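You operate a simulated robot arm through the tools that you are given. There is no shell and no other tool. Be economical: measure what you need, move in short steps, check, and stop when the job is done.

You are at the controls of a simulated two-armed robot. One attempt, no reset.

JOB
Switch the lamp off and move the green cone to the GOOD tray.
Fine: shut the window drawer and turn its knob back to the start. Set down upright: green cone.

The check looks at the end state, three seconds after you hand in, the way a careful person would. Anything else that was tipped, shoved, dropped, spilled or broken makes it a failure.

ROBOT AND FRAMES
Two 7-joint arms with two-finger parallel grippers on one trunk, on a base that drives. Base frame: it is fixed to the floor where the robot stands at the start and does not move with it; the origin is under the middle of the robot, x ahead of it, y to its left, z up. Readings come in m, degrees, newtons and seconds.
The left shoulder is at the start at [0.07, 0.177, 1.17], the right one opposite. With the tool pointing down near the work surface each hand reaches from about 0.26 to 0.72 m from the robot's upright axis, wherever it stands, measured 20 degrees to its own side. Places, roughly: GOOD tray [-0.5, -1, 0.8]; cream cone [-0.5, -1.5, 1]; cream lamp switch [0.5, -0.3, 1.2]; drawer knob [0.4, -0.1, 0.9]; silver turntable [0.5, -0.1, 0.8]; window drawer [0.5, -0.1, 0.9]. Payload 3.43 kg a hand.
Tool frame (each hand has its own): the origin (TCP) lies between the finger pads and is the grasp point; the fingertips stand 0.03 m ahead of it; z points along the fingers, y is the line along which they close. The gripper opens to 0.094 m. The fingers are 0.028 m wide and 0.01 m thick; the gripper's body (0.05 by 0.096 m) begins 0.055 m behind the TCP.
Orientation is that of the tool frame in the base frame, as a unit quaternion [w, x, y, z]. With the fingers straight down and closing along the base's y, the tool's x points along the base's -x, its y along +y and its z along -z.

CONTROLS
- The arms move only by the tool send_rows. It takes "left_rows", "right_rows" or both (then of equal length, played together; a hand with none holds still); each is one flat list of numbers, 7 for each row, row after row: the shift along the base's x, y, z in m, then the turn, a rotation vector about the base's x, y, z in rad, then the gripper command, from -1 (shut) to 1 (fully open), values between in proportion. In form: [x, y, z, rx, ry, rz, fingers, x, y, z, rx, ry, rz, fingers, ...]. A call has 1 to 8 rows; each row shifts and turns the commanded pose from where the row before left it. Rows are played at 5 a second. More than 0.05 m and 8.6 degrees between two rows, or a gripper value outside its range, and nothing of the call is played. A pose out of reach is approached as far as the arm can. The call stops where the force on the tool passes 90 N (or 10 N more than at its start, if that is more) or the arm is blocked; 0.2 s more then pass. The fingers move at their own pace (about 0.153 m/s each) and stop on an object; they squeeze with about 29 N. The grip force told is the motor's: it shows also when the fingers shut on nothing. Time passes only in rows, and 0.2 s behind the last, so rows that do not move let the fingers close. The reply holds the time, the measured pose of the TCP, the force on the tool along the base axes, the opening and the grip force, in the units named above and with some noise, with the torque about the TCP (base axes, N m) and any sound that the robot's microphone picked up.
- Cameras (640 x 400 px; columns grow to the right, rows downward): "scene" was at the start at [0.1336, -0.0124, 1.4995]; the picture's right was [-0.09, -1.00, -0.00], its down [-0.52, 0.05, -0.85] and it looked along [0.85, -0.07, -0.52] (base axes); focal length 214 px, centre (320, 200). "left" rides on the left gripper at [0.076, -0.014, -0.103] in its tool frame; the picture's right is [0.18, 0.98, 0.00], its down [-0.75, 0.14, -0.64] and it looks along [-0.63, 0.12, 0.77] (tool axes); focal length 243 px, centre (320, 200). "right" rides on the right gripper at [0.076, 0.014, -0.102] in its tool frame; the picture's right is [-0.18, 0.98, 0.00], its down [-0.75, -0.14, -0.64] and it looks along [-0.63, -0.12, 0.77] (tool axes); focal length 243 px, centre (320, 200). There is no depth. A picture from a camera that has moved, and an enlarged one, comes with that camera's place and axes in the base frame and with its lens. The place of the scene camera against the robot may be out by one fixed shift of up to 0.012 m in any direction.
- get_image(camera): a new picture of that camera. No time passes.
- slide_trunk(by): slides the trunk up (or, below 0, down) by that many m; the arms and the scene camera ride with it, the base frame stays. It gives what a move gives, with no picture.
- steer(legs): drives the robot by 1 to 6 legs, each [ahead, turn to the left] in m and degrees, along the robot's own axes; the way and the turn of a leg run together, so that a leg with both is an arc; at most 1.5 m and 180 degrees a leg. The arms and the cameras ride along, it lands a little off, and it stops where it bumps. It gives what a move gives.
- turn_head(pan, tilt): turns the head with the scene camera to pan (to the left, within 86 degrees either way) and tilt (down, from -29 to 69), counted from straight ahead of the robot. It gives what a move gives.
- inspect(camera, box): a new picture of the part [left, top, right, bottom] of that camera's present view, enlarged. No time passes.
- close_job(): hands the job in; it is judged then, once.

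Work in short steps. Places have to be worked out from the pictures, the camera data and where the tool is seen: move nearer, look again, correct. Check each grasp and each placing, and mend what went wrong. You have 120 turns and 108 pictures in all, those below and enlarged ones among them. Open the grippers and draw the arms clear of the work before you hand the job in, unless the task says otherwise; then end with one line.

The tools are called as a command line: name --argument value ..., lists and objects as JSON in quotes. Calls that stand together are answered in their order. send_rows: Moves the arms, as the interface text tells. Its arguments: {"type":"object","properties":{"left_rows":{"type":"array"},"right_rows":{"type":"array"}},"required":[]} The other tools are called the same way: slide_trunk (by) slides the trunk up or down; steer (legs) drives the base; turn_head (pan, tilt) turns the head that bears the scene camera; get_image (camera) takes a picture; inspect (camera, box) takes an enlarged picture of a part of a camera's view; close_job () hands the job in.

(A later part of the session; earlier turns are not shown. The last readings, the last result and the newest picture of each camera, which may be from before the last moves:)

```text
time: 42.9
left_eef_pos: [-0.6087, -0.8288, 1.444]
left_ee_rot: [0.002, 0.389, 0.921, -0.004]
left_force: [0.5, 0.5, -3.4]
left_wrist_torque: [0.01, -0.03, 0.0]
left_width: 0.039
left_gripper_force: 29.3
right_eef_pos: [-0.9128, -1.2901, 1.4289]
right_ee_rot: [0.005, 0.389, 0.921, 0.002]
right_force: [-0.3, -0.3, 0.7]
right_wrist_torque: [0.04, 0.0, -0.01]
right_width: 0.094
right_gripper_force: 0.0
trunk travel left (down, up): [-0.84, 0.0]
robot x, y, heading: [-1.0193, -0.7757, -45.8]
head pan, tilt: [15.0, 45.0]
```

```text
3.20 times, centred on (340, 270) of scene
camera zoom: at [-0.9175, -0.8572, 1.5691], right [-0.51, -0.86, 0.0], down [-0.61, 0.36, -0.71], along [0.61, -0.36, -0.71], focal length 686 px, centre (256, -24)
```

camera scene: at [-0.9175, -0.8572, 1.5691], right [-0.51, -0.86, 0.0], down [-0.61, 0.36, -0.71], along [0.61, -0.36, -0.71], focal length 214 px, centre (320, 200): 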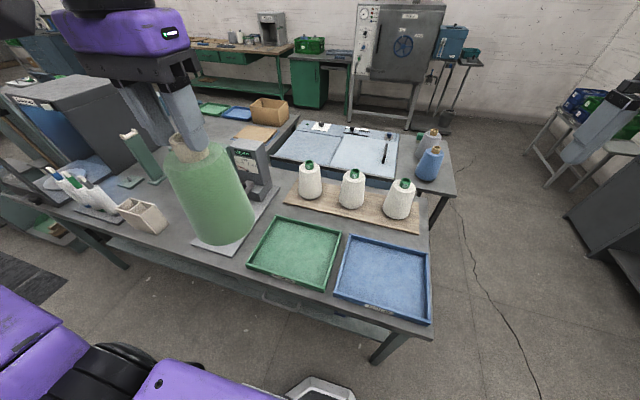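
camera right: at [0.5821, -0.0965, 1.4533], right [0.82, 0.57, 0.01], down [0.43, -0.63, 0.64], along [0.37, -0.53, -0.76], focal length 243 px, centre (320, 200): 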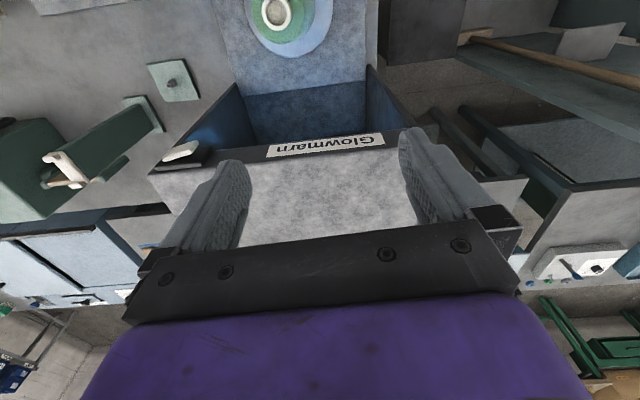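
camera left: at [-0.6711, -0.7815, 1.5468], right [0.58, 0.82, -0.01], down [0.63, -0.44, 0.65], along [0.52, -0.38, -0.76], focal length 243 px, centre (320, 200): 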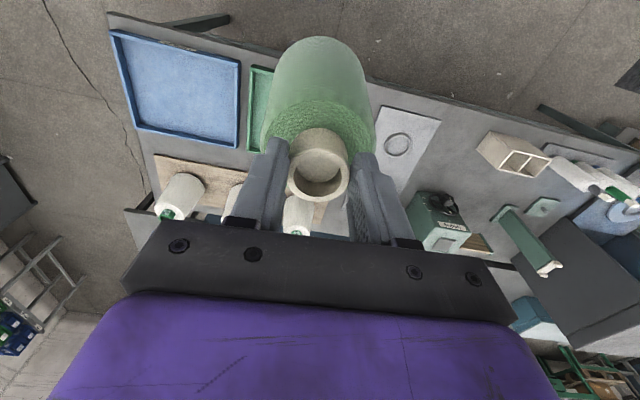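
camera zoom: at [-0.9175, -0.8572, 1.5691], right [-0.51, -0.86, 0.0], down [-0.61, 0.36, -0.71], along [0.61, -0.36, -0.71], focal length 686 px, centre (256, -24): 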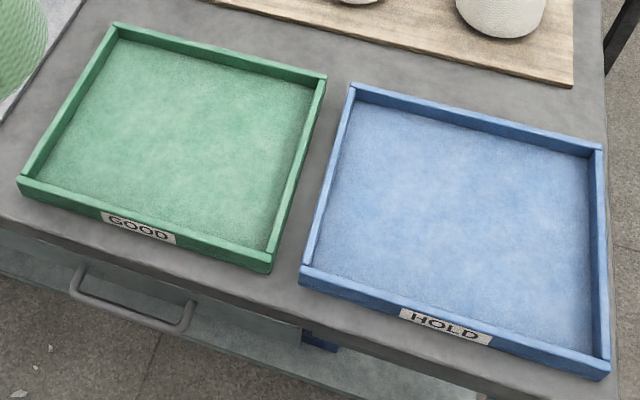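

Green is GOOD, centre ≈(-0.478,-1.006). I move the cone over it and partly down.

send_rows --left_rows '[0.022, -0.029, -0.02, 0, 0, 0, -1, 0.022, -0.029, -0.02, 0, 0, 0, -1, 0.022, -0.029, -0.02, 0, 0, 0, -1, 0.022, -0.029, -0.03, 0, 0, 0, -1, 0.022, -0.029, -0.03, 0, 0, 0, -1, 0.021, -0.032, -0.03, 0, 0, 0, -1, 0, 0, -0.04, 0, 0, 0, -1, 0, 0, -0.04, 0, 0, 0, -1]'

get_image --camera "scene"

get_image --camera "left"

```text
time: 44.7
left_eef_pos: [-0.4768, -1.0051, 1.2137]
left_ee_rot: [0.002, 0.389, 0.921, -0.004]
left_force: [0.0, -0.1, -2.9]
left_wrist_torque: [0.01, 0.05, 0.0]
left_width: 0.0388
left_gripper_force: 28.9
right_eef_pos: [-0.9137, -1.2903, 1.4281]
right_ee_rot: [0.005, 0.389, 0.921, 0.002]
right_force: [0.6, -0.8, -0.1]
right_wrist_torque: [-0.01, 0.01, -0.02]
right_width: 0.094
right_gripper_force: 0.0
trunk travel left (down, up): [-0.84, 0.0]
robot x, y, heading: [-1.0157, -0.7763, -45.8]
head pan, tilt: [15.0, 45.0]
```

```text
72 pictures are left
camera scene: at [-0.9169, -0.8576, 1.569], right [-0.51, -0.86, 0.0], down [-0.61, 0.36, -0.71], along [0.61, -0.36, -0.71], focal length 214 px, centre (320, 200)
```

scene: 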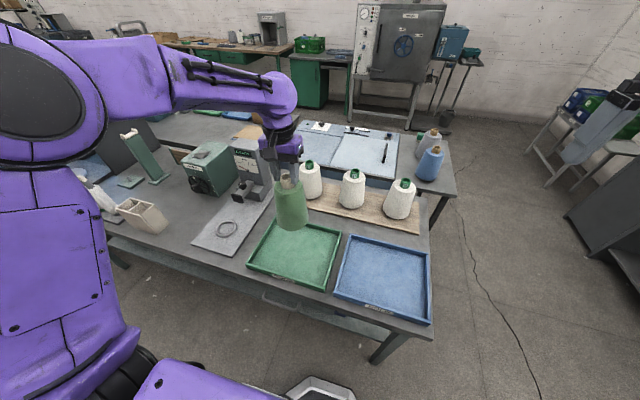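

```text
71 pictures are left
camera left: at [-0.5398, -0.9586, 1.3161], right [0.58, 0.82, -0.01], down [0.63, -0.44, 0.65], along [0.53, -0.38, -0.76], focal length 243 px, centre (320, 200)
```

left: 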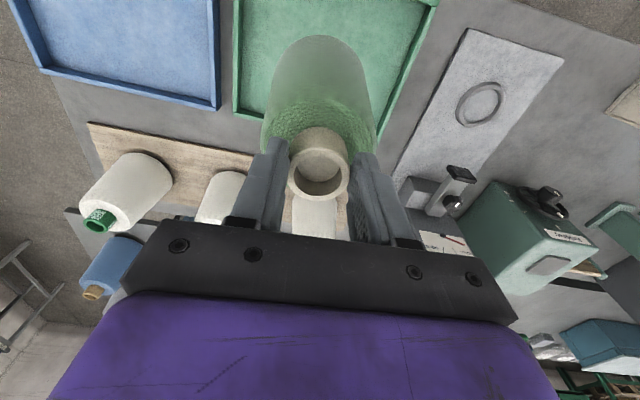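

The tray centre works out at (-0.469,-1.013); a small correction, and down to base height ≈0.85.

send_rows --left_rows '[0.006, -0.008, -0.04, 0, 0, 0, -1, 0, 0, -0.04, 0, 0, 0, -1, 0, 0, -0.04, 0, 0, 0, -1, 0, 0, -0.04, 0, 0, 0, -1, 0, 0, -0.02, 0, 0, 0, -1]'

inspect --camera "scene" --box '[200, 150, 400, 310]'

```text
time: 45.9
left_eef_pos: [-0.4689, -1.0117, 1.0336]
left_ee_rot: [0.001, 0.388, 0.921, -0.004]
left_force: [0.0, -0.7, -3.6]
left_wrist_torque: [0.02, 0.07, -0.01]
left_width: 0.0389
left_gripper_force: 28.7
right_eef_pos: [-0.9119, -1.2913, 1.4282]
right_ee_rot: [0.005, 0.389, 0.921, 0.003]
right_force: [-0.5, -0.1, 0.8]
right_wrist_torque: [0.0, -0.03, -0.01]
right_width: 0.094
right_gripper_force: 0.1
trunk travel left (down, up): [-0.84, 0.0]
robot x, y, heading: [-1.0161, -0.7735, -45.8]
head pan, tilt: [15.0, 45.0]
```

```text
2.50 times, centred on (300, 230) of scene
camera zoom: at [-0.9168, -0.8584, 1.5689], right [-0.51, -0.86, 0.0], down [-0.61, 0.36, -0.71], along [0.61, -0.36, -0.71], focal length 536 px, centre (370, 125)
```

zoom: 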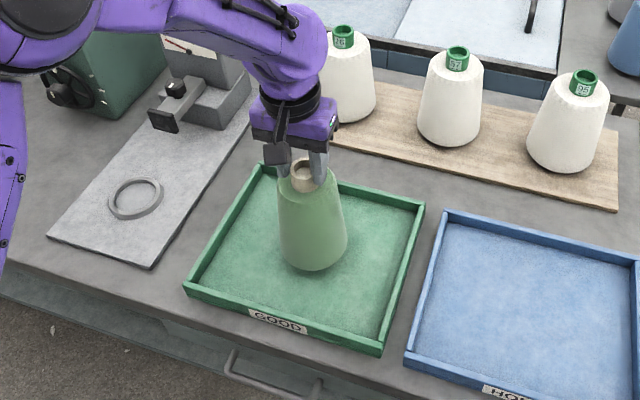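

Good position. I lower in small steps watching the force.

send_rows --left_rows '[0, 0, -0.01, 0, 0, 0, -1, 0, 0, -0.008, 0, 0, 0, -1]'

```text
time: 46.5
left_eef_pos: [-0.4723, -1.0121, 1.0194]
left_ee_rot: [0.005, 0.388, 0.922, -0.004]
left_force: [2.8, 0.0, 13.4]
left_wrist_torque: [-0.33, -0.89, 0.09]
left_width: 0.0387
left_gripper_force: 28.9
right_eef_pos: [-0.9179, -1.2884, 1.4305]
right_ee_rot: [0.007, 0.389, 0.921, 0.003]
right_force: [0.1, 0.5, 0.3]
right_wrist_torque: [-0.03, -0.04, -0.04]
right_width: 0.0939
right_gripper_force: 0.0
trunk travel left (down, up): [-0.84, 0.0]
robot x, y, heading: [-1.0138, -0.7743, -45.5]
head pan, tilt: [15.0, 45.0]
```

Contact at z≈1.02. I ease up 3 mm and open gently.

send_rows --left_rows '[0, 0, 0.003, 0, 0, 0, -1, 0, 0, 0, 0, 0, 0, -0.1, 0, 0, 0, 0, 0, 0, 0.3, 0, 0, 0, 0, 0, 0, 0.3]'

get_image --camera "left"

inspect --camera "scene" --box '[200, 150, 400, 310]'

```text
time: 47.5
left_eef_pos: [-0.4711, -1.0115, 1.0182]
left_ee_rot: [0.001, 0.389, 0.921, -0.004]
left_force: [0.4, 0.1, 1.4]
left_wrist_torque: [-0.02, -0.01, 0.02]
left_width: 0.0611
left_gripper_force: 0.0
right_eef_pos: [-0.9136, -1.2912, 1.4279]
right_ee_rot: [0.005, 0.39, 0.921, 0.003]
right_force: [-1.0, 0.5, -0.9]
right_wrist_torque: [0.01, -0.02, -0.03]
right_width: 0.0939
right_gripper_force: 0.1
trunk travel left (down, up): [-0.84, 0.0]
robot x, y, heading: [-1.0182, -0.7723, -45.8]
head pan, tilt: [15.0, 45.0]
```

```text
69 pictures are left
camera left: at [-0.5334, -0.9663, 1.1207], right [0.58, 0.82, -0.01], down [0.63, -0.44, 0.64], along [0.52, -0.37, -0.76], focal length 243 px, centre (320, 200)
```

left: 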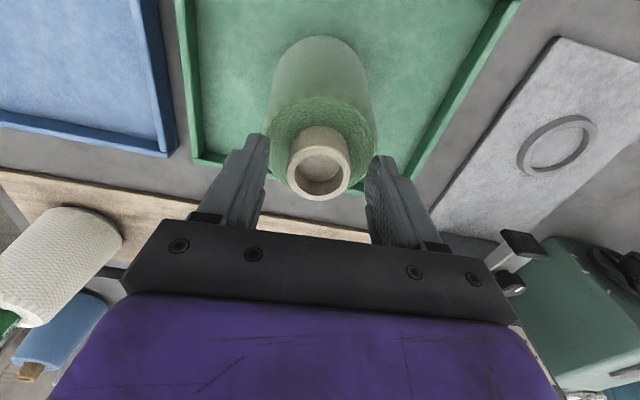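

```text
2.50 times, centred on (300, 230) of scene
camera zoom: at [-0.9176, -0.8576, 1.569], right [-0.51, -0.86, 0.0], down [-0.61, 0.36, -0.71], along [0.61, -0.36, -0.71], focal length 536 px, centre (370, 125)
```

zoom: 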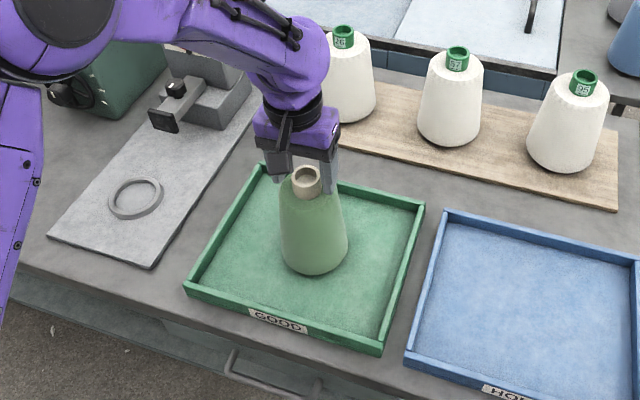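

The cone stands upright and free. I open fully and lift straight up to z≈1.38.

send_rows --left_rows '[0, 0, 0.01, 0, 0, 0, 0.8, 0, 0, 0.03, 0, 0, 0, 1, 0, 0, 0.048, 0, 0, 0, 1, 0, 0, 0.048, 0, 0, 0, 1, 0, 0, 0.048, 0, 0, 0, 1, 0, 0, 0.048, 0, 0, 0, 1, 0, 0, 0.048, 0, 0, 0, 1, 0, 0, 0.048, 0, 0, 0, 1]'

send_rows --left_rows '[-0.028, 0.028, 0.01, 0, 0, 0, 1, -0.028, 0.028, 0.02, 0, 0, 0, 1, -0.028, 0.028, 0.02, 0, 0, 0, 1, -0.022, 0.028, 0.02, 0, 0, 0, 1, -0.012, 0.02, 0.01, 0, 0, 0, 1]'

inspect --camera "scene" --box '[200, 150, 400, 310]'

```text
time: 49.3
left_eef_pos: [-0.4695, -1.0141, 1.3477]
left_ee_rot: [0.001, 0.388, 0.922, -0.004]
left_force: [-0.3, 0.1, 0.4]
left_wrist_torque: [-0.01, 0.0, -0.01]
left_width: 0.0938
left_gripper_force: 0.1
right_eef_pos: [-0.914, -1.2899, 1.4293]
right_ee_rot: [0.005, 0.389, 0.921, 0.003]
right_force: [0.3, -0.1, -1.6]
right_wrist_torque: [0.02, 0.0, 0.0]
right_width: 0.0939
right_gripper_force: 0.1
trunk travel left (down, up): [-0.84, 0.0]
robot x, y, heading: [-1.0175, -0.7742, -45.9]
head pan, tilt: [15.0, 45.0]
```

```text
time: 50.5
left_eef_pos: [-0.5905, -0.8782, 1.43]
left_ee_rot: [0.003, 0.389, 0.921, -0.004]
left_force: [0.4, 0.3, 0.0]
left_wrist_torque: [0.03, 0.03, 0.01]
left_width: 0.0941
left_gripper_force: 0.1
right_eef_pos: [-0.9156, -1.2902, 1.4297]
right_ee_rot: [0.005, 0.389, 0.921, 0.003]
right_force: [-0.4, 0.3, 0.2]
right_wrist_torque: [0.0, -0.01, -0.02]
right_width: 0.094
right_gripper_force: 0.1
trunk travel left (down, up): [-0.84, 0.0]
robot x, y, heading: [-1.0165, -0.7785, -45.9]
head pan, tilt: [15.0, 45.0]
```

```text
2.50 times, centred on (300, 230) of scene
camera zoom: at [-0.9199, -0.8563, 1.5693], right [-0.51, -0.86, 0.0], down [-0.61, 0.36, -0.71], along [0.61, -0.36, -0.71], focal length 536 px, centre (370, 125)
```

zoom: 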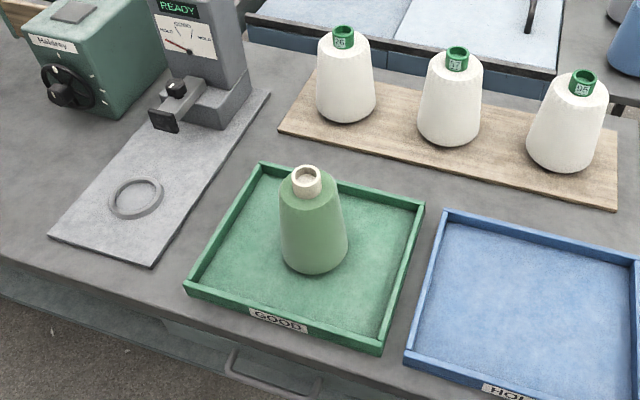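

The cone is upright in GOOD. I drive back along the bench, to stand a little farther from the booth than before.

steer --legs '[[0, 45], [0, 45], [0.63, 0], [0.635, 0], [0, -45], [0, -44]]'

turn_head --pan 15 --tilt 42

get_image --camera "scene"

```text
time: 65.3
left_eef_pos: [0.2805, 0.0506, 1.4267]
left_ee_rot: [0.001, 0.355, 0.935, -0.004]
left_force: [-0.3, -0.2, 0.6]
left_wrist_torque: [0.03, -0.04, 0.01]
left_width: 0.0937
left_gripper_force: 0.1
right_eef_pos: [-0.0126, -0.3823, 1.4286]
right_ee_rot: [0.005, 0.355, 0.935, 0.003]
right_force: [1.0, 0.1, 0.7]
right_wrist_torque: [-0.02, -0.01, -0.01]
right_width: 0.0939
right_gripper_force: 0.0
trunk travel left (down, up): [-0.84, 0.0]
robot x, y, heading: [-0.1521, 0.1268, -41.3]
head pan, tilt: [15.0, 45.0]
```

```text
time: 66.0
left_eef_pos: [0.2811, 0.0505, 1.4275]
left_ee_rot: [0.002, 0.355, 0.935, -0.004]
left_force: [-0.8, 0.4, -0.1]
left_wrist_torque: [0.0, 0.04, 0.02]
left_width: 0.0942
left_gripper_force: 0.0
right_eef_pos: [-0.0131, -0.3809, 1.4288]
right_ee_rot: [0.005, 0.354, 0.935, 0.004]
right_force: [-0.3, 0.7, 0.5]
right_wrist_torque: [-0.02, 0.0, 0.0]
right_width: 0.0938
right_gripper_force: 0.1
trunk travel left (down, up): [-0.84, 0.0]
robot x, y, heading: [-0.1554, 0.1243, -41.6]
head pan, tilt: [15.0, 42.0]
```

```text
66 pictures are left
camera scene: at [-0.047, 0.0494, 1.5733], right [-0.45, -0.89, 0.0], down [-0.6, 0.3, -0.74], along [0.66, -0.33, -0.67], focal length 214 px, centre (320, 200)
```

scene: 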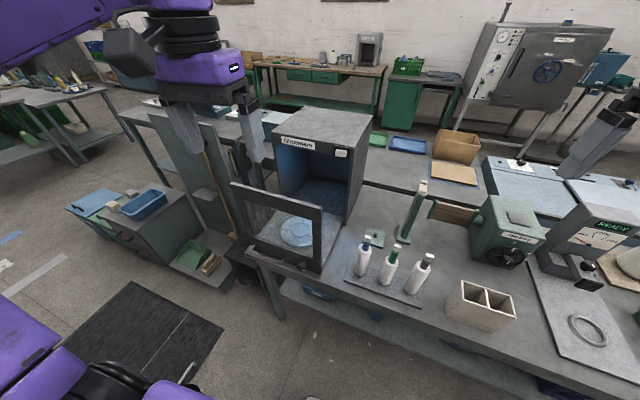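

I enlarge the drawer front to study knob, handle and frame.

inspect --camera "scene" --box '[220, 170, 360, 290]'

inspect --camera "scene" --box '[280, 245, 330, 285]'

```text
3.33 times, centred on (290, 230) of scene
camera zoom: at [-0.047, 0.0494, 1.5733], right [-0.45, -0.89, 0.0], down [-0.6, 0.3, -0.74], along [0.66, -0.33, -0.67], focal length 715 px, centre (420, 100)
```

zoom: 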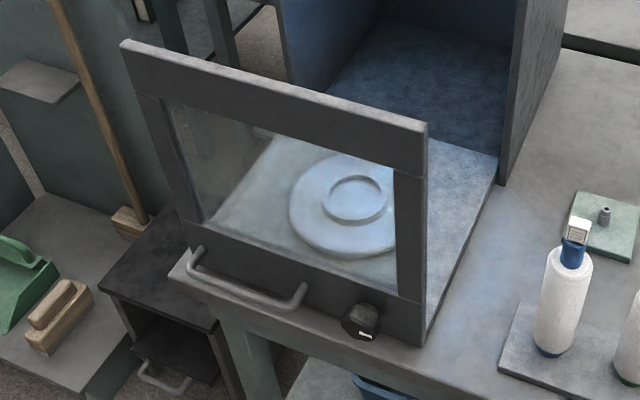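

```text
10.00 times, centred on (305, 265) of scene
camera zoom: at [-0.047, 0.0494, 1.5733], right [-0.45, -0.89, 0.0], down [-0.6, 0.3, -0.74], along [0.66, -0.33, -0.67], focal length 2145 px, centre (470, -450)
```

zoom: 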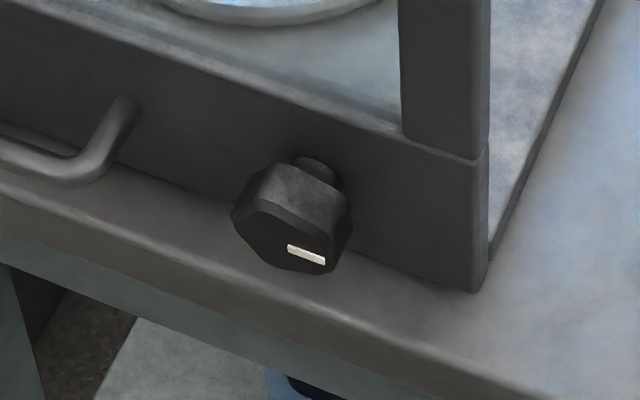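

The knob sits at the right bottom of the drawer front with its white mark at 3 o'clock. I tilt the left hand forward (about 50°), fingers shut, in front of the pane's top bar, to push the drawer and get a better view.

send_rows --left_rows '[0.009, 0, -0.035, 0, 0, -0.0855, -1, 0.009, 0, -0.035, -0.0904, -0.0858, 0, -1, 0.009, 0, -0.035, -0.0904, -0.0858, 0, -1, 0.009, 0, -0.035, -0.0904, -0.0858, 0, -1, 0.009, 0, -0.035, -0.0904, -0.0858, 0, -1, 0.009, 0, -0.035, -0.0904, -0.0858, 0, -1, 0.009, 0, -0.035, -0.0904, -0.0858, 0, -1, 0.009, 0, -0.033, -0.0904, -0.0858, 0, -1]'

get_image --camera "left"

get_image --camera "scene"

```text
time: 67.8
left_eef_pos: [0.3837, 0.0313, 1.1559]
left_ee_rot: [0.389, 0.358, 0.831, -0.172]
left_force: [-0.3, 0.0, 0.2]
left_wrist_torque: [-0.04, 0.02, -0.02]
left_width: 0.0001
left_gripper_force: 29.1
left hand out of reach, approached as far as the arm can: row 7, 8
right_eef_pos: [-0.0121, -0.3832, 1.4278]
right_ee_rot: [0.004, 0.355, 0.935, 0.002]
right_force: [0.7, 0.2, 0.6]
right_wrist_torque: [0.03, 0.03, 0.01]
right_width: 0.0941
right_gripper_force: 0.1
trunk travel left (down, up): [-0.84, 0.0]
robot x, y, heading: [-0.1538, 0.1237, -41.6]
head pan, tilt: [15.0, 42.0]
```

```text
63 pictures are left
camera left: at [0.2863, 0.1156, 1.1631], right [0.64, 0.76, -0.15], down [0.1, 0.11, 0.99], along [0.77, -0.64, -0.01], focal length 243 px, centre (320, 200)
```

left: 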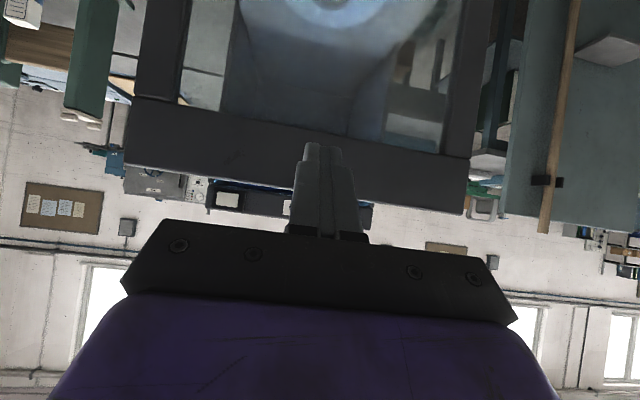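

```text
62 pictures are left
camera scene: at [-0.0459, 0.0495, 1.5734], right [-0.45, -0.89, 0.0], down [-0.6, 0.3, -0.74], along [0.66, -0.33, -0.67], focal length 214 px, centre (320, 200)
```

scene: 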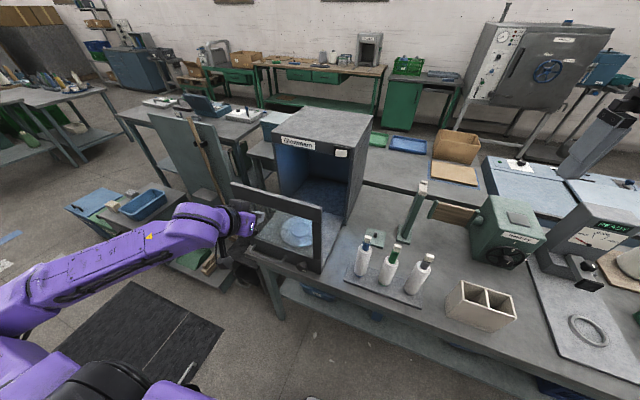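

The tip is at bar height about 0.06 m before the pane. I push forward along the booth's inward direction in steps.

send_rows --left_rows '[0.0206, -0.0218, 0, 0, 0, 0, -1, 0.0206, -0.0218, 0, 0, 0, 0, -1, 0.0206, -0.0218, 0, 0, 0, 0, -1, 0.0206, -0.0218, 0, 0, 0, 0, -1]'

get_image --camera "scene"

```text
time: 68.8
left_eef_pos: [0.466, -0.0571, 1.1588]
left_ee_rot: [0.39, 0.359, 0.831, -0.17]
left_force: [0.5, -0.5, 0.4]
left_wrist_torque: [0.0, -0.01, 0.0]
left_width: 0.0
left_gripper_force: 29.1
right_eef_pos: [-0.0131, -0.3838, 1.4263]
right_ee_rot: [0.004, 0.354, 0.935, 0.004]
right_force: [0.0, 0.1, -0.9]
right_wrist_torque: [0.02, -0.02, 0.0]
right_width: 0.094
right_gripper_force: 0.0
trunk travel left (down, up): [-0.84, 0.0]
robot x, y, heading: [-0.1511, 0.1217, -41.6]
head pan, tilt: [15.0, 42.0]
```

```text
61 pictures are left
camera scene: at [-0.0464, 0.0463, 1.5732], right [-0.45, -0.89, 0.0], down [-0.6, 0.3, -0.74], along [0.66, -0.33, -0.67], focal length 214 px, centre (320, 200)
```

scene: 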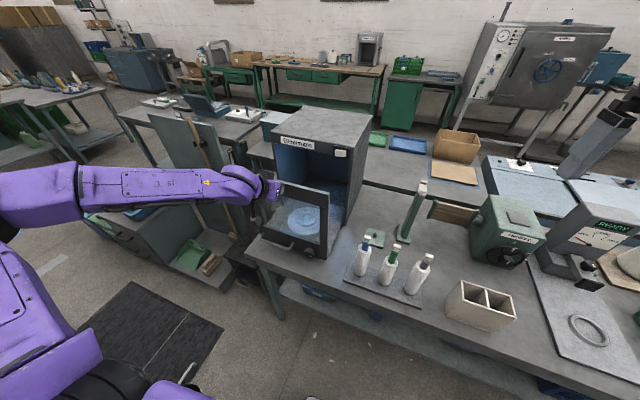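

The drawer slides easily. I keep pushing.

send_rows --left_rows '[0.0206, -0.0218, 0, 0, 0, 0, -1, 0.0206, -0.0218, 0, 0, 0, 0, -1, 0.0206, -0.0218, 0, 0, 0, 0, -1, 0.0206, -0.0218, 0, 0, 0, 0, -1]'

get_image --camera "scene"

```text
time: 69.8
left_eef_pos: [0.547, -0.1422, 1.1592]
left_ee_rot: [0.39, 0.358, 0.831, -0.169]
left_force: [0.1, -0.8, -0.1]
left_wrist_torque: [0.01, -0.03, -0.05]
left_width: 0.0001
left_gripper_force: 28.4
right_eef_pos: [-0.0121, -0.3851, 1.427]
right_ee_rot: [0.004, 0.355, 0.935, 0.003]
right_force: [-0.5, -0.7, -0.6]
right_wrist_torque: [0.02, 0.02, 0.02]
right_width: 0.0943
right_gripper_force: 0.1
trunk travel left (down, up): [-0.84, 0.0]
robot x, y, heading: [-0.1541, 0.1254, -41.8]
head pan, tilt: [15.0, 42.0]
```

```text
60 pictures are left
camera scene: at [-0.0469, 0.047, 1.5732], right [-0.45, -0.89, 0.0], down [-0.6, 0.3, -0.74], along [0.66, -0.33, -0.67], focal length 214 px, centre (320, 200)
```

scene: 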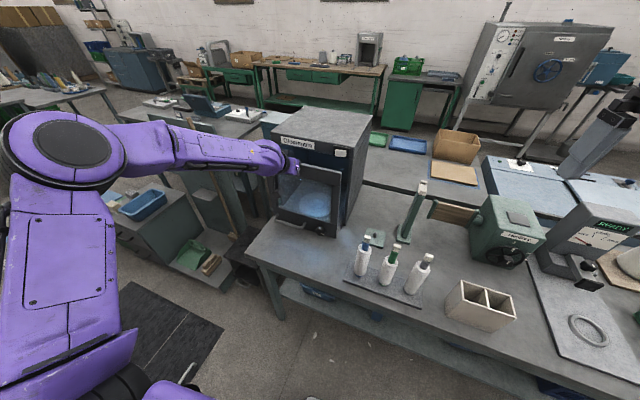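

Nearly shut; two or three centimetre steps at a time to the stop.

send_rows --left_rows '[0.0138, -0.0145, 0, 0, 0, 0, -1, 0.0138, -0.0145, 0, 0, 0, 0, -1, 0.0069, -0.0073, 0, 0, 0, 0, -1]'

inspect --camera "scene" --box '[240, 90, 400, 250]'

```text
time: 70.5
left_eef_pos: [0.5828, -0.177, 1.1579]
left_ee_rot: [0.39, 0.359, 0.831, -0.171]
left_force: [0.0, -0.3, 0.0]
left_wrist_torque: [-0.02, 0.01, -0.01]
left_width: 0.0
left_gripper_force: 28.3
right_eef_pos: [-0.0131, -0.382, 1.4289]
right_ee_rot: [0.004, 0.355, 0.935, 0.004]
right_force: [-0.7, 0.6, 0.4]
right_wrist_torque: [-0.04, 0.0, 0.0]
right_width: 0.0939
right_gripper_force: 0.0
trunk travel left (down, up): [-0.84, 0.0]
robot x, y, heading: [-0.1522, 0.1256, -41.5]
head pan, tilt: [15.0, 42.0]
```

```text
2.50 times, centred on (320, 170) of scene
camera zoom: at [-0.0467, 0.0492, 1.5733], right [-0.45, -0.89, 0.0], down [-0.6, 0.3, -0.74], along [0.66, -0.33, -0.67], focal length 536 px, centre (320, 275)
```

zoom: 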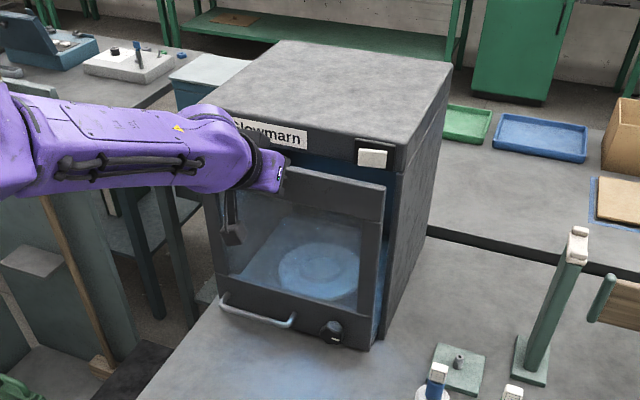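

Still a small gap. I continue in 1 cm steps.

send_rows --left_rows '[0.0069, -0.0073, 0, 0, 0, 0, -1, 0.0069, -0.0073, 0, 0, 0, 0, -1, 0.0069, -0.0073, 0, 0, 0, 0, -1]'

inspect --camera "scene" --box '[240, 90, 400, 250]'

```text
time: 71.3
left_eef_pos: [0.6014, -0.1989, 1.1586]
left_ee_rot: [0.391, 0.358, 0.831, -0.169]
left_force: [-4.3, 4.4, -0.7]
left_wrist_torque: [0.04, 0.02, -0.04]
left_width: 0.0
left_gripper_force: 28.7
right_eef_pos: [-0.0142, -0.3807, 1.4287]
right_ee_rot: [0.006, 0.356, 0.935, 0.003]
right_force: [-0.1, -0.3, -0.2]
right_wrist_torque: [0.0, 0.02, 0.03]
right_width: 0.0941
right_gripper_force: 0.0
trunk travel left (down, up): [-0.84, 0.0]
robot x, y, heading: [-0.1546, 0.1194, -41.6]
head pan, tilt: [15.0, 42.0]
```

```text
2.50 times, centred on (320, 170) of scene
camera zoom: at [-0.0489, 0.0504, 1.5735], right [-0.45, -0.89, 0.0], down [-0.6, 0.3, -0.74], along [0.67, -0.33, -0.67], focal length 536 px, centre (320, 275)
```

zoom: 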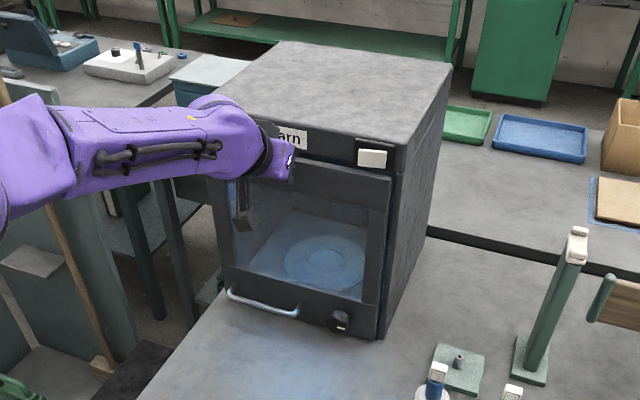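

6 N resistance: at the stop probably. One more short push to confirm.

send_rows --left_rows '[0.0034, -0.0036, 0, 0, 0, 0, -1, 0.0034, -0.0036, 0, 0, 0, 0, -1, 0, 0, 0, 0, 0, 0, -1]'

inspect --camera "scene" --box '[300, 130, 360, 190]'

inspect --camera "scene" --box '[290, 190, 350, 240]'

```text
time: 72.2
left_eef_pos: [0.6016, -0.1978, 1.1594]
left_ee_rot: [0.389, 0.36, 0.831, -0.169]
left_force: [-38.0, 35.7, -14.2]
left_wrist_torque: [0.67, 0.64, -0.2]
left_width: 0.0002
left_gripper_force: 28.7
right_eef_pos: [-0.0222, -0.3726, 1.4318]
right_ee_rot: [0.009, 0.355, 0.935, 0.0]
right_force: [0.9, 0.2, 0.5]
right_wrist_torque: [0.02, -0.02, 0.02]
right_width: 0.0941
right_gripper_force: 0.0
trunk travel left (down, up): [-0.84, 0.0]
robot x, y, heading: [-0.152, 0.1235, -41.8]
head pan, tilt: [15.0, 42.0]
```

```text
6.67 times, centred on (330, 160) of scene
camera zoom: at [-0.0563, 0.0594, 1.5742], right [-0.45, -0.9, 0.0], down [-0.59, 0.29, -0.75], along [0.67, -0.34, -0.66], focal length 1430 px, centre (253, 467)
```

zoom: 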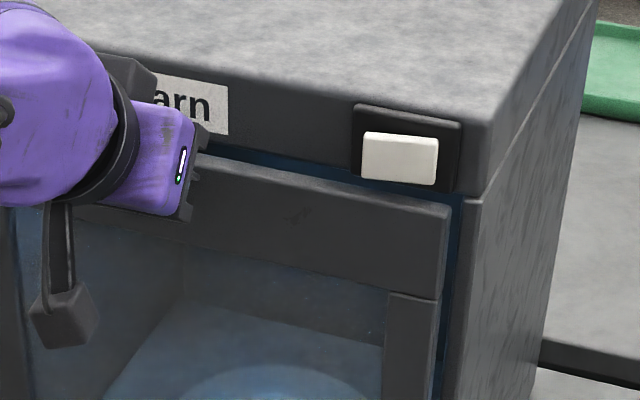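

```text
8.00 times, centred on (320, 215) of scene
camera zoom: at [-0.0563, 0.0594, 1.5742], right [-0.45, -0.9, 0.0], down [-0.59, 0.29, -0.75], along [0.67, -0.34, -0.66], focal length 1716 px, centre (320, 80)
```

zoom: 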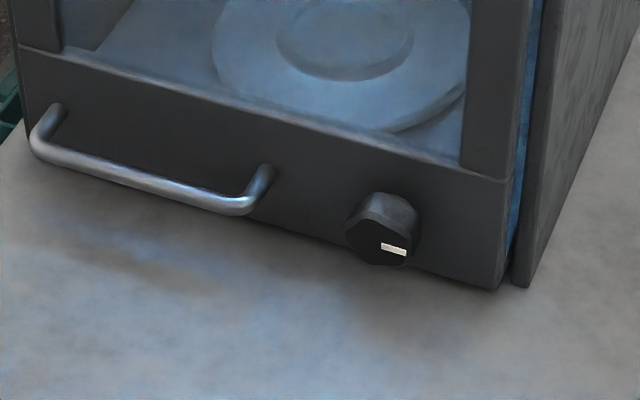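

52 N at the stop: the drawer is shut. I back the hand off and lower it to view the knob close up (knob est. at (0.51,-0.268,0.89)).

send_rows --left_rows '[-0.0275, 0.029, 0, 0, 0, 0, -1, -0.0275, 0.029, 0, 0, 0, 0, -1, -0.0275, 0.029, -0.03, 0, 0, 0, -1, -0.01, 0.0, -0.045, 0, 0, 0, 0, -0.01, -0.015, -0.045, 0, 0, 0, 1, -0.01, -0.02, -0.04, 0, 0, 0, 1, -0.01, -0.02, -0.03, 0, 0, 0, 1]'

get_image --camera "left"

```text
time: 73.8
left_eef_pos: [0.4897, -0.1777, 0.9658]
left_ee_rot: [0.389, 0.358, 0.832, -0.169]
left_force: [0.5, 0.2, -0.4]
left_wrist_torque: [0.0, -0.01, 0.01]
left_width: 0.0942
left_gripper_force: 0.1
right_eef_pos: [-0.0124, -0.3845, 1.429]
right_ee_rot: [0.004, 0.355, 0.935, 0.003]
right_force: [0.9, -0.3, -0.4]
right_wrist_torque: [0.01, 0.0, -0.04]
right_width: 0.0938
right_gripper_force: 0.0
trunk travel left (down, up): [-0.84, 0.0]
robot x, y, heading: [-0.1549, 0.1236, -41.6]
head pan, tilt: [15.0, 42.0]
```

```text
55 pictures are left
camera left: at [0.392, -0.0941, 0.9727], right [0.63, 0.76, -0.14], down [0.1, 0.11, 0.99], along [0.77, -0.64, -0.01], focal length 243 px, centre (320, 200)
```

left: 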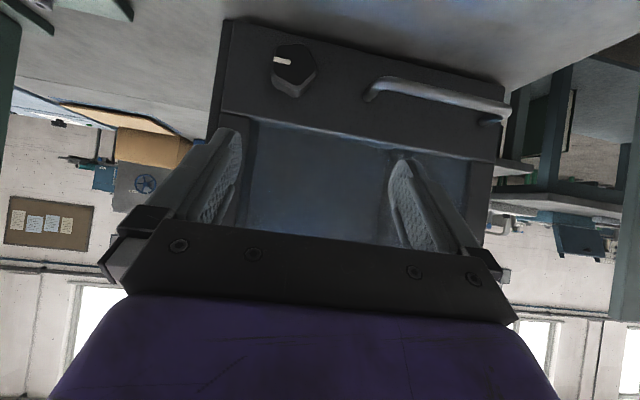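

inspect --camera "left" --box '[240, 20, 360, 120]'

```text
4.00 times, centred on (300, 70) of left
camera zoom: at [0.392, -0.0941, 0.9727], right [0.63, 0.76, -0.14], down [0.1, 0.11, 0.99], along [0.77, -0.64, -0.01], focal length 970 px, centre (400, 720)
```

zoom: 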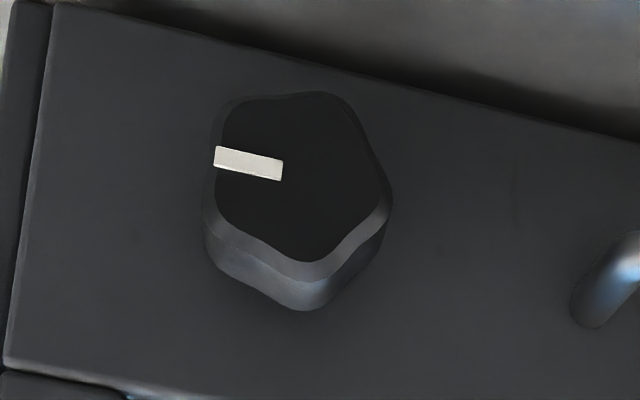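

The knob is a five-lobed star with its mark at 3 o'clock, centre about z 0.862. I move to a standoff in line with the knob and check alignment.

send_rows --left_rows '[-0.02, 0, -0.03, 0, 0, 0, 1, -0.018, 0.001, -0.035, 0, 0, 0, 1, 0, 0, -0.027, 0, 0, 0, 1]'

get_image --camera "left"

inspect --camera "scene" --box '[220, 120, 380, 260]'

```text
time: 74.5
left_eef_pos: [0.45, -0.1754, 0.8721]
left_ee_rot: [0.39, 0.357, 0.832, -0.169]
left_force: [0.0, 0.3, 0.6]
left_wrist_torque: [0.02, 0.03, -0.01]
left_width: 0.0937
left_gripper_force: 0.0
right_eef_pos: [-0.0133, -0.3825, 1.4283]
right_ee_rot: [0.004, 0.354, 0.935, 0.002]
right_force: [-0.1, 0.9, 0.9]
right_wrist_torque: [0.01, 0.02, -0.02]
right_width: 0.0941
right_gripper_force: 0.1
trunk travel left (down, up): [-0.84, 0.0]
robot x, y, heading: [-0.1577, 0.1239, -41.6]
head pan, tilt: [15.0, 42.0]
```

```text
53 pictures are left
camera left: at [0.3537, -0.0917, 0.879], right [0.63, 0.76, -0.15], down [0.1, 0.11, 0.99], along [0.77, -0.64, 0.0], focal length 243 px, centre (320, 200)
```

left: 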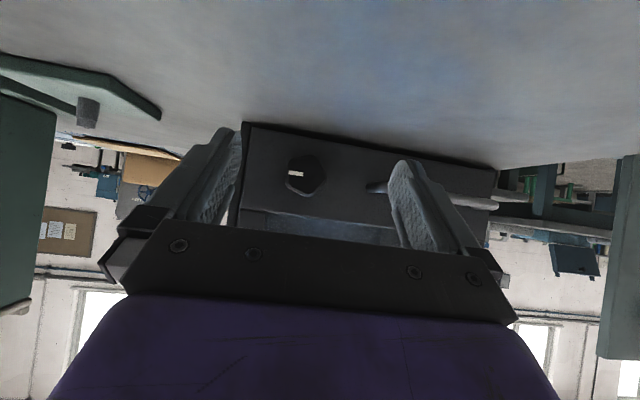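

```text
2.86 times, centred on (300, 190) of scene
camera zoom: at [-0.0459, 0.0495, 1.5734], right [-0.45, -0.89, 0.0], down [-0.6, 0.3, -0.74], along [0.66, -0.33, -0.67], focal length 613 px, centre (377, 229)
```

zoom: 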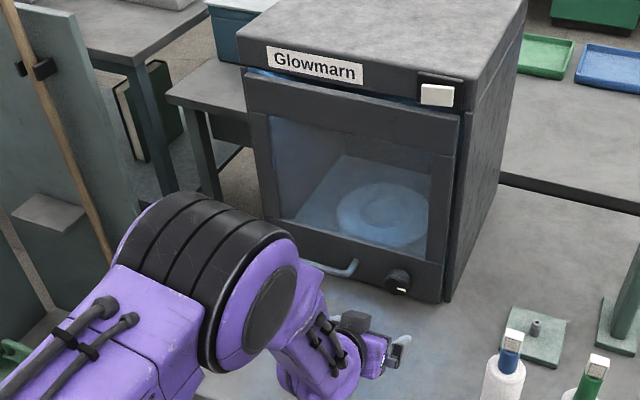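

The knob axis is at lateral 0.2015, z≈0.858. I approach 0.075 m with the fingers opened to ~0.07 m to stay clear of the handle.

send_rows --left_rows '[0.0162, -0.0191, -0.001, 0, 0, 0, 0.5, 0.0162, -0.0191, -0.001, 0, 0, 0, 0.5, 0.0162, -0.0191, -0.002, 0, 0, 0, 0.5]'

get_image --camera "left"

```text
time: 75.3
left_eef_pos: [0.5, -0.2309, 0.8698]
left_ee_rot: [0.389, 0.359, 0.831, -0.17]
left_force: [-0.3, -0.1, -0.9]
left_wrist_torque: [0.01, 0.0, -0.03]
left_width: 0.0705
left_gripper_force: 0.1
right_eef_pos: [-0.0128, -0.3823, 1.4282]
right_ee_rot: [0.005, 0.354, 0.935, 0.002]
right_force: [0.3, -0.4, 0.8]
right_wrist_torque: [0.0, 0.03, 0.03]
right_width: 0.0939
right_gripper_force: 0.1
trunk travel left (down, up): [-0.84, 0.0]
robot x, y, heading: [-0.1561, 0.124, -41.5]
head pan, tilt: [15.0, 42.0]
```

```text
51 pictures are left
camera left: at [0.4025, -0.1466, 0.8762], right [0.63, 0.76, -0.14], down [0.1, 0.11, 0.99], along [0.77, -0.64, 0.0], focal length 243 px, centre (320, 200)
```

left: 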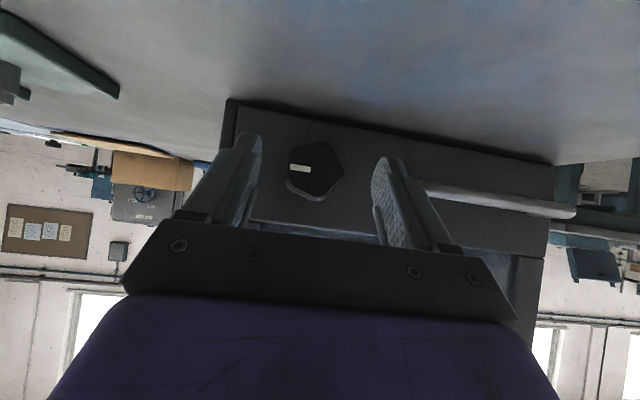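

Well centred. I advance 0.028 m and close on the knob.

send_rows --left_rows '[0.0096, -0.0102, 0, 0, 0, 0, 0.5, 0.0096, -0.0102, 0, 0, 0, 0, 0.5, 0, 0, 0, 0, 0, 0, -1, 0, 0, 0, 0, 0, 0, -1]'

get_image --camera "left"

```text
time: 76.3
left_eef_pos: [0.5194, -0.2514, 0.8692]
left_ee_rot: [0.388, 0.359, 0.832, -0.17]
left_force: [-0.1, 0.0, -2.7]
left_wrist_torque: [-0.08, -0.09, -0.71]
left_width: 0.0402
left_gripper_force: 44.6
right_eef_pos: [-0.0134, -0.3833, 1.428]
right_ee_rot: [0.005, 0.355, 0.935, 0.003]
right_force: [-1.1, 0.1, -0.2]
right_wrist_torque: [0.01, 0.0, 0.04]
right_width: 0.0939
right_gripper_force: 0.0
trunk travel left (down, up): [-0.84, 0.0]
robot x, y, heading: [-0.1526, 0.1276, -41.6]
head pan, tilt: [15.0, 42.0]
```

```text
50 pictures are left
camera left: at [0.4216, -0.1675, 0.8769], right [0.63, 0.76, -0.14], down [0.1, 0.11, 0.99], along [0.77, -0.64, -0.01], focal length 243 px, centre (320, 200)
```

left: 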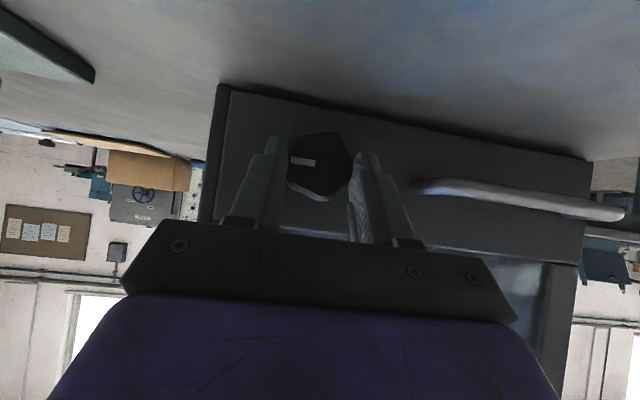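

Gripped (0.040 m). I turn counter-clockwise (seen from the front) 24° and check whether it follows.

send_rows --left_rows '[0.0011, 0.001, -0.0002, -0.096, 0.1012, 0, -1, 0.0011, 0.001, -0.0003, -0.096, 0.1012, 0, -1, 0.0011, 0.001, -0.0005, -0.096, 0.1012, 0, -1]'

get_image --camera "left"

inspect --camera "scene" --box '[220, 120, 380, 260]'

```text
time: 77.2
left_eef_pos: [0.5238, -0.247, 0.8692]
left_ee_rot: [0.308, 0.268, 0.848, -0.338]
left_force: [6.4, 4.1, 4.1]
left_wrist_torque: [0.0, -0.03, 0.1]
left_width: 0.0399
left_gripper_force: 44.9
right_eef_pos: [-0.0124, -0.3798, 1.429]
right_ee_rot: [0.005, 0.356, 0.935, 0.002]
right_force: [0.4, -0.3, -0.2]
right_wrist_torque: [-0.02, -0.01, 0.03]
right_width: 0.0938
right_gripper_force: 0.1
trunk travel left (down, up): [-0.84, 0.0]
robot x, y, heading: [-0.1531, 0.1268, -41.6]
head pan, tilt: [15.0, 42.0]
```

```text
49 pictures are left
camera left: at [0.4284, -0.1599, 0.8815], right [0.53, 0.66, -0.53], down [0.38, 0.38, 0.85], along [0.76, -0.65, -0.05], focal length 243 px, centre (320, 200)
```

left: 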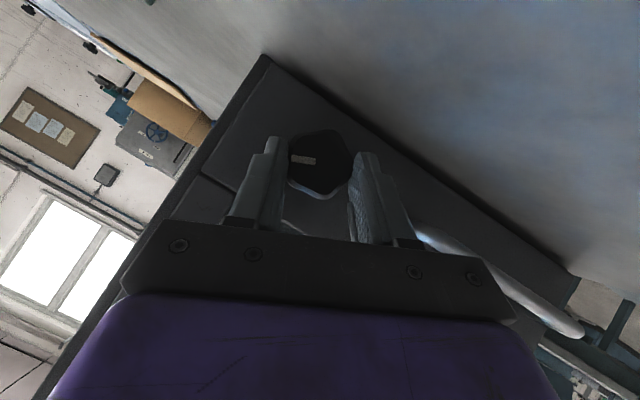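

```text
2.86 times, centred on (300, 190) of scene
camera zoom: at [-0.0462, 0.051, 1.5735], right [-0.45, -0.89, 0.0], down [-0.6, 0.3, -0.74], along [0.66, -0.33, -0.67], focal length 613 px, centre (377, 229)
```

zoom: 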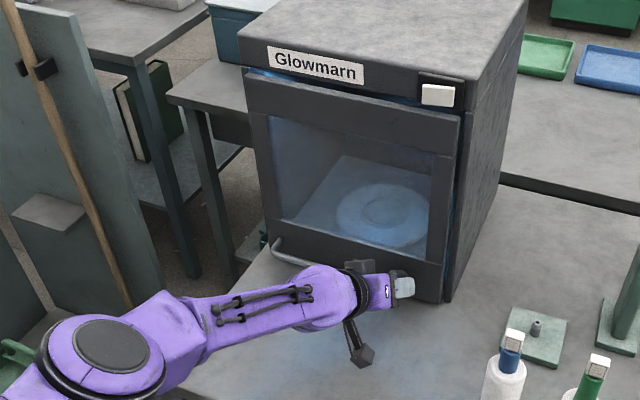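

The knob follows with little resistance. I go on turning 24°.

send_rows --left_rows '[0.001, 0.0009, -0.0008, -0.096, 0.1012, 0, -1, 0.0009, 0.0008, -0.001, -0.096, 0.1012, 0, -1, 0.0008, 0.0007, -0.001, -0.096, 0.1012, 0, -1]'

get_image --camera "left"

```text
time: 78.0
left_eef_pos: [0.526, -0.2415, 0.8668]
left_ee_rot: [0.212, 0.164, 0.828, -0.493]
left_force: [16.9, 10.1, -0.3]
left_wrist_torque: [-0.29, -0.57, 1.03]
left_width: 0.0396
left_gripper_force: 44.9
left hand out of reach, approached as far as the arm can: row 3
right_eef_pos: [-0.0085, -0.3803, 1.428]
right_ee_rot: [0.004, 0.355, 0.935, 0.001]
right_force: [0.0, 2.0, -0.1]
right_wrist_torque: [0.0, 0.03, 0.02]
right_width: 0.094
right_gripper_force: 0.0
trunk travel left (down, up): [-0.84, 0.0]
robot x, y, heading: [-0.1538, 0.1205, -41.4]
head pan, tilt: [15.0, 42.0]
```

```text
47 pictures are left
camera left: at [0.4347, -0.1516, 0.8808], right [0.31, 0.46, -0.83], down [0.59, 0.59, 0.55], along [0.74, -0.66, -0.09], focal length 243 px, centre (320, 200)
```

left: 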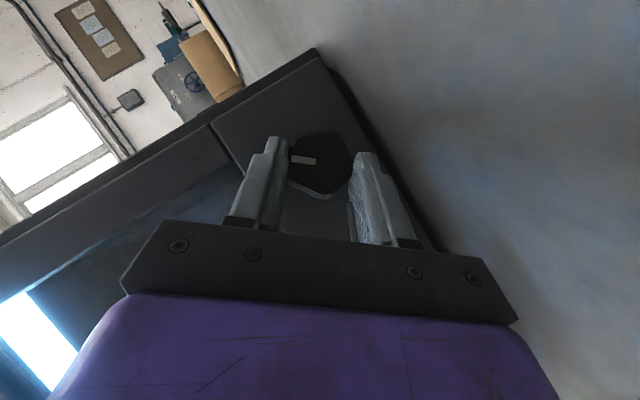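

Turned about 48°, and the arm nears a limit. I release, back off and unwind the hand to regrasp.

send_rows --left_rows '[0, 0, 0, 0, 0, 0, 0.5, 0, 0, 0, 0, 0, 0, 0.5, -0.0193, 0.0203, 0.002, 0, 0, 0, 0.5, -0.0193, 0.0203, 0.002, 0, 0, 0, 0.5]'

get_image --camera "left"

```text
time: 79.0
left_eef_pos: [0.4788, -0.2037, 0.8726]
left_ee_rot: [0.211, 0.168, 0.827, -0.493]
left_force: [-0.3, -0.6, -0.6]
left_wrist_torque: [0.05, -0.01, 0.04]
left_width: 0.0706
left_gripper_force: 0.1
right_eef_pos: [-0.0146, -0.3807, 1.4292]
right_ee_rot: [0.006, 0.355, 0.935, 0.002]
right_force: [0.2, -0.1, 0.6]
right_wrist_torque: [-0.01, 0.01, -0.01]
right_width: 0.0943
right_gripper_force: 0.1
trunk travel left (down, up): [-0.84, 0.0]
robot x, y, heading: [-0.1532, 0.1238, -41.7]
head pan, tilt: [15.0, 42.0]
```

```text
46 pictures are left
camera left: at [0.3884, -0.1123, 0.8872], right [0.32, 0.46, -0.83], down [0.59, 0.58, 0.56], along [0.74, -0.67, -0.09], focal length 243 px, centre (320, 200)
```

left: 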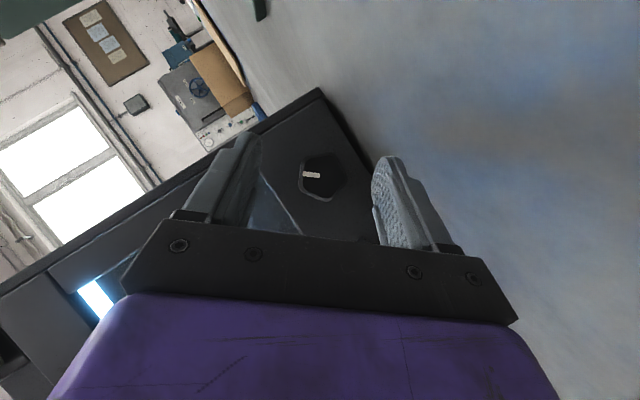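

The knob stays put at about half way. I unwind the hand 64° (net 16° beyond the original grip).

send_rows --left_rows '[0, 0, 0, 0.096, -0.1012, 0, 0.5, 0, 0, 0, 0.096, -0.1012, 0, 0.5, 0, 0, 0, 0.096, -0.1012, 0, 0.5, 0, 0, 0, 0.096, -0.1012, 0, 0.5, 0, 0, 0, 0.096, -0.1012, 0, 0.5, 0, 0, 0, 0.096, -0.1012, 0, 0.5, 0, 0, 0, 0.096, -0.1012, 0, 0.5, 0, 0, 0, 0.096, -0.1012, 0, 0.5]'

get_image --camera "left"

inspect --camera "scene" --box '[220, 120, 380, 260]'

```text
time: 80.8
left_eef_pos: [0.4818, -0.2043, 0.872]
left_ee_rot: [0.437, 0.409, 0.8, -0.051]
left_force: [-0.6, -0.5, -0.2]
left_wrist_torque: [0.02, -0.01, -0.02]
left_width: 0.0704
left_gripper_force: 0.1
right_eef_pos: [-0.0148, -0.3832, 1.4282]
right_ee_rot: [0.005, 0.356, 0.935, 0.004]
right_force: [-0.5, 0.0, 0.0]
right_wrist_torque: [-0.01, 0.01, 0.01]
right_width: 0.094
right_gripper_force: 0.0
trunk travel left (down, up): [-0.84, 0.0]
robot x, y, heading: [-0.1546, 0.1227, -41.6]
head pan, tilt: [15.0, 42.0]
```

```text
45 pictures are left
camera left: at [0.3836, -0.1214, 0.8748], right [0.63, 0.76, 0.14], down [-0.11, -0.09, 0.99], along [0.77, -0.64, 0.03], focal length 243 px, centre (320, 200)
```

left: 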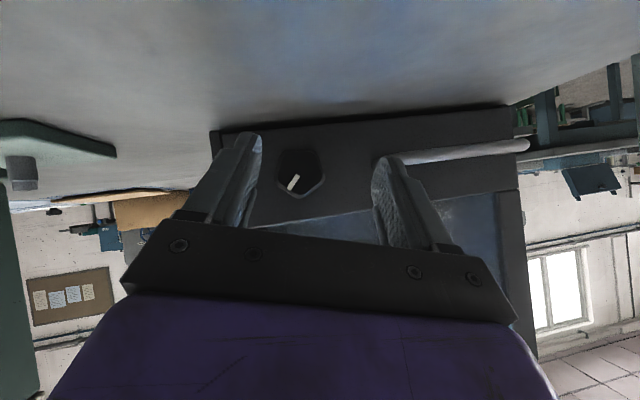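

```text
2.86 times, centred on (300, 190) of scene
camera zoom: at [-0.0485, 0.0478, 1.5734], right [-0.45, -0.89, 0.0], down [-0.6, 0.3, -0.74], along [0.67, -0.33, -0.67], focal length 613 px, centre (377, 229)
```

zoom: 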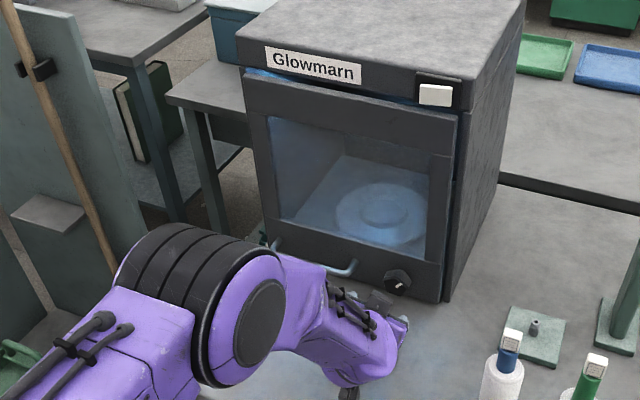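

The mark now points to 1:30. I line up laterally, advance and grip again.

send_rows --left_rows '[-0.0055, -0.0052, -0.004, 0, 0, 0, 0.5, 0.0207, -0.0218, 0, 0, 0, 0, 0.5, 0.0207, -0.0218, 0, 0, 0, 0, 0.5, 0, 0, 0, 0, 0, 0, -1, 0, 0, 0, 0, 0, 0, -1]'

get_image --camera "left"

```text
time: 82.0
left_eef_pos: [0.5173, -0.2532, 0.8659]
left_ee_rot: [0.434, 0.41, 0.8, -0.051]
left_force: [-0.3, 0.6, -3.8]
left_wrist_torque: [0.03, 0.02, -1.14]
left_width: 0.0411
left_gripper_force: 44.8
right_eef_pos: [-0.0116, -0.3831, 1.4278]
right_ee_rot: [0.004, 0.355, 0.935, 0.002]
right_force: [-0.3, 0.8, 0.7]
right_wrist_torque: [-0.05, -0.03, 0.02]
right_width: 0.0938
right_gripper_force: 0.0
trunk travel left (down, up): [-0.84, 0.0]
robot x, y, heading: [-0.1534, 0.1249, -41.7]
head pan, tilt: [15.0, 42.0]
```

```text
43 pictures are left
camera left: at [0.4189, -0.1704, 0.8682], right [0.64, 0.76, 0.13], down [-0.11, -0.09, 0.99], along [0.76, -0.65, 0.03], focal length 243 px, centre (320, 200)
```

left: 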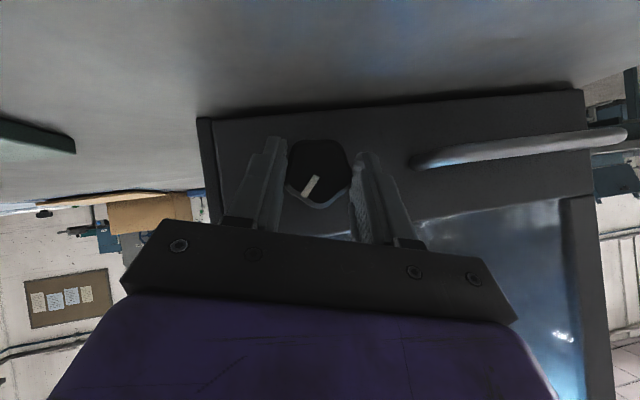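

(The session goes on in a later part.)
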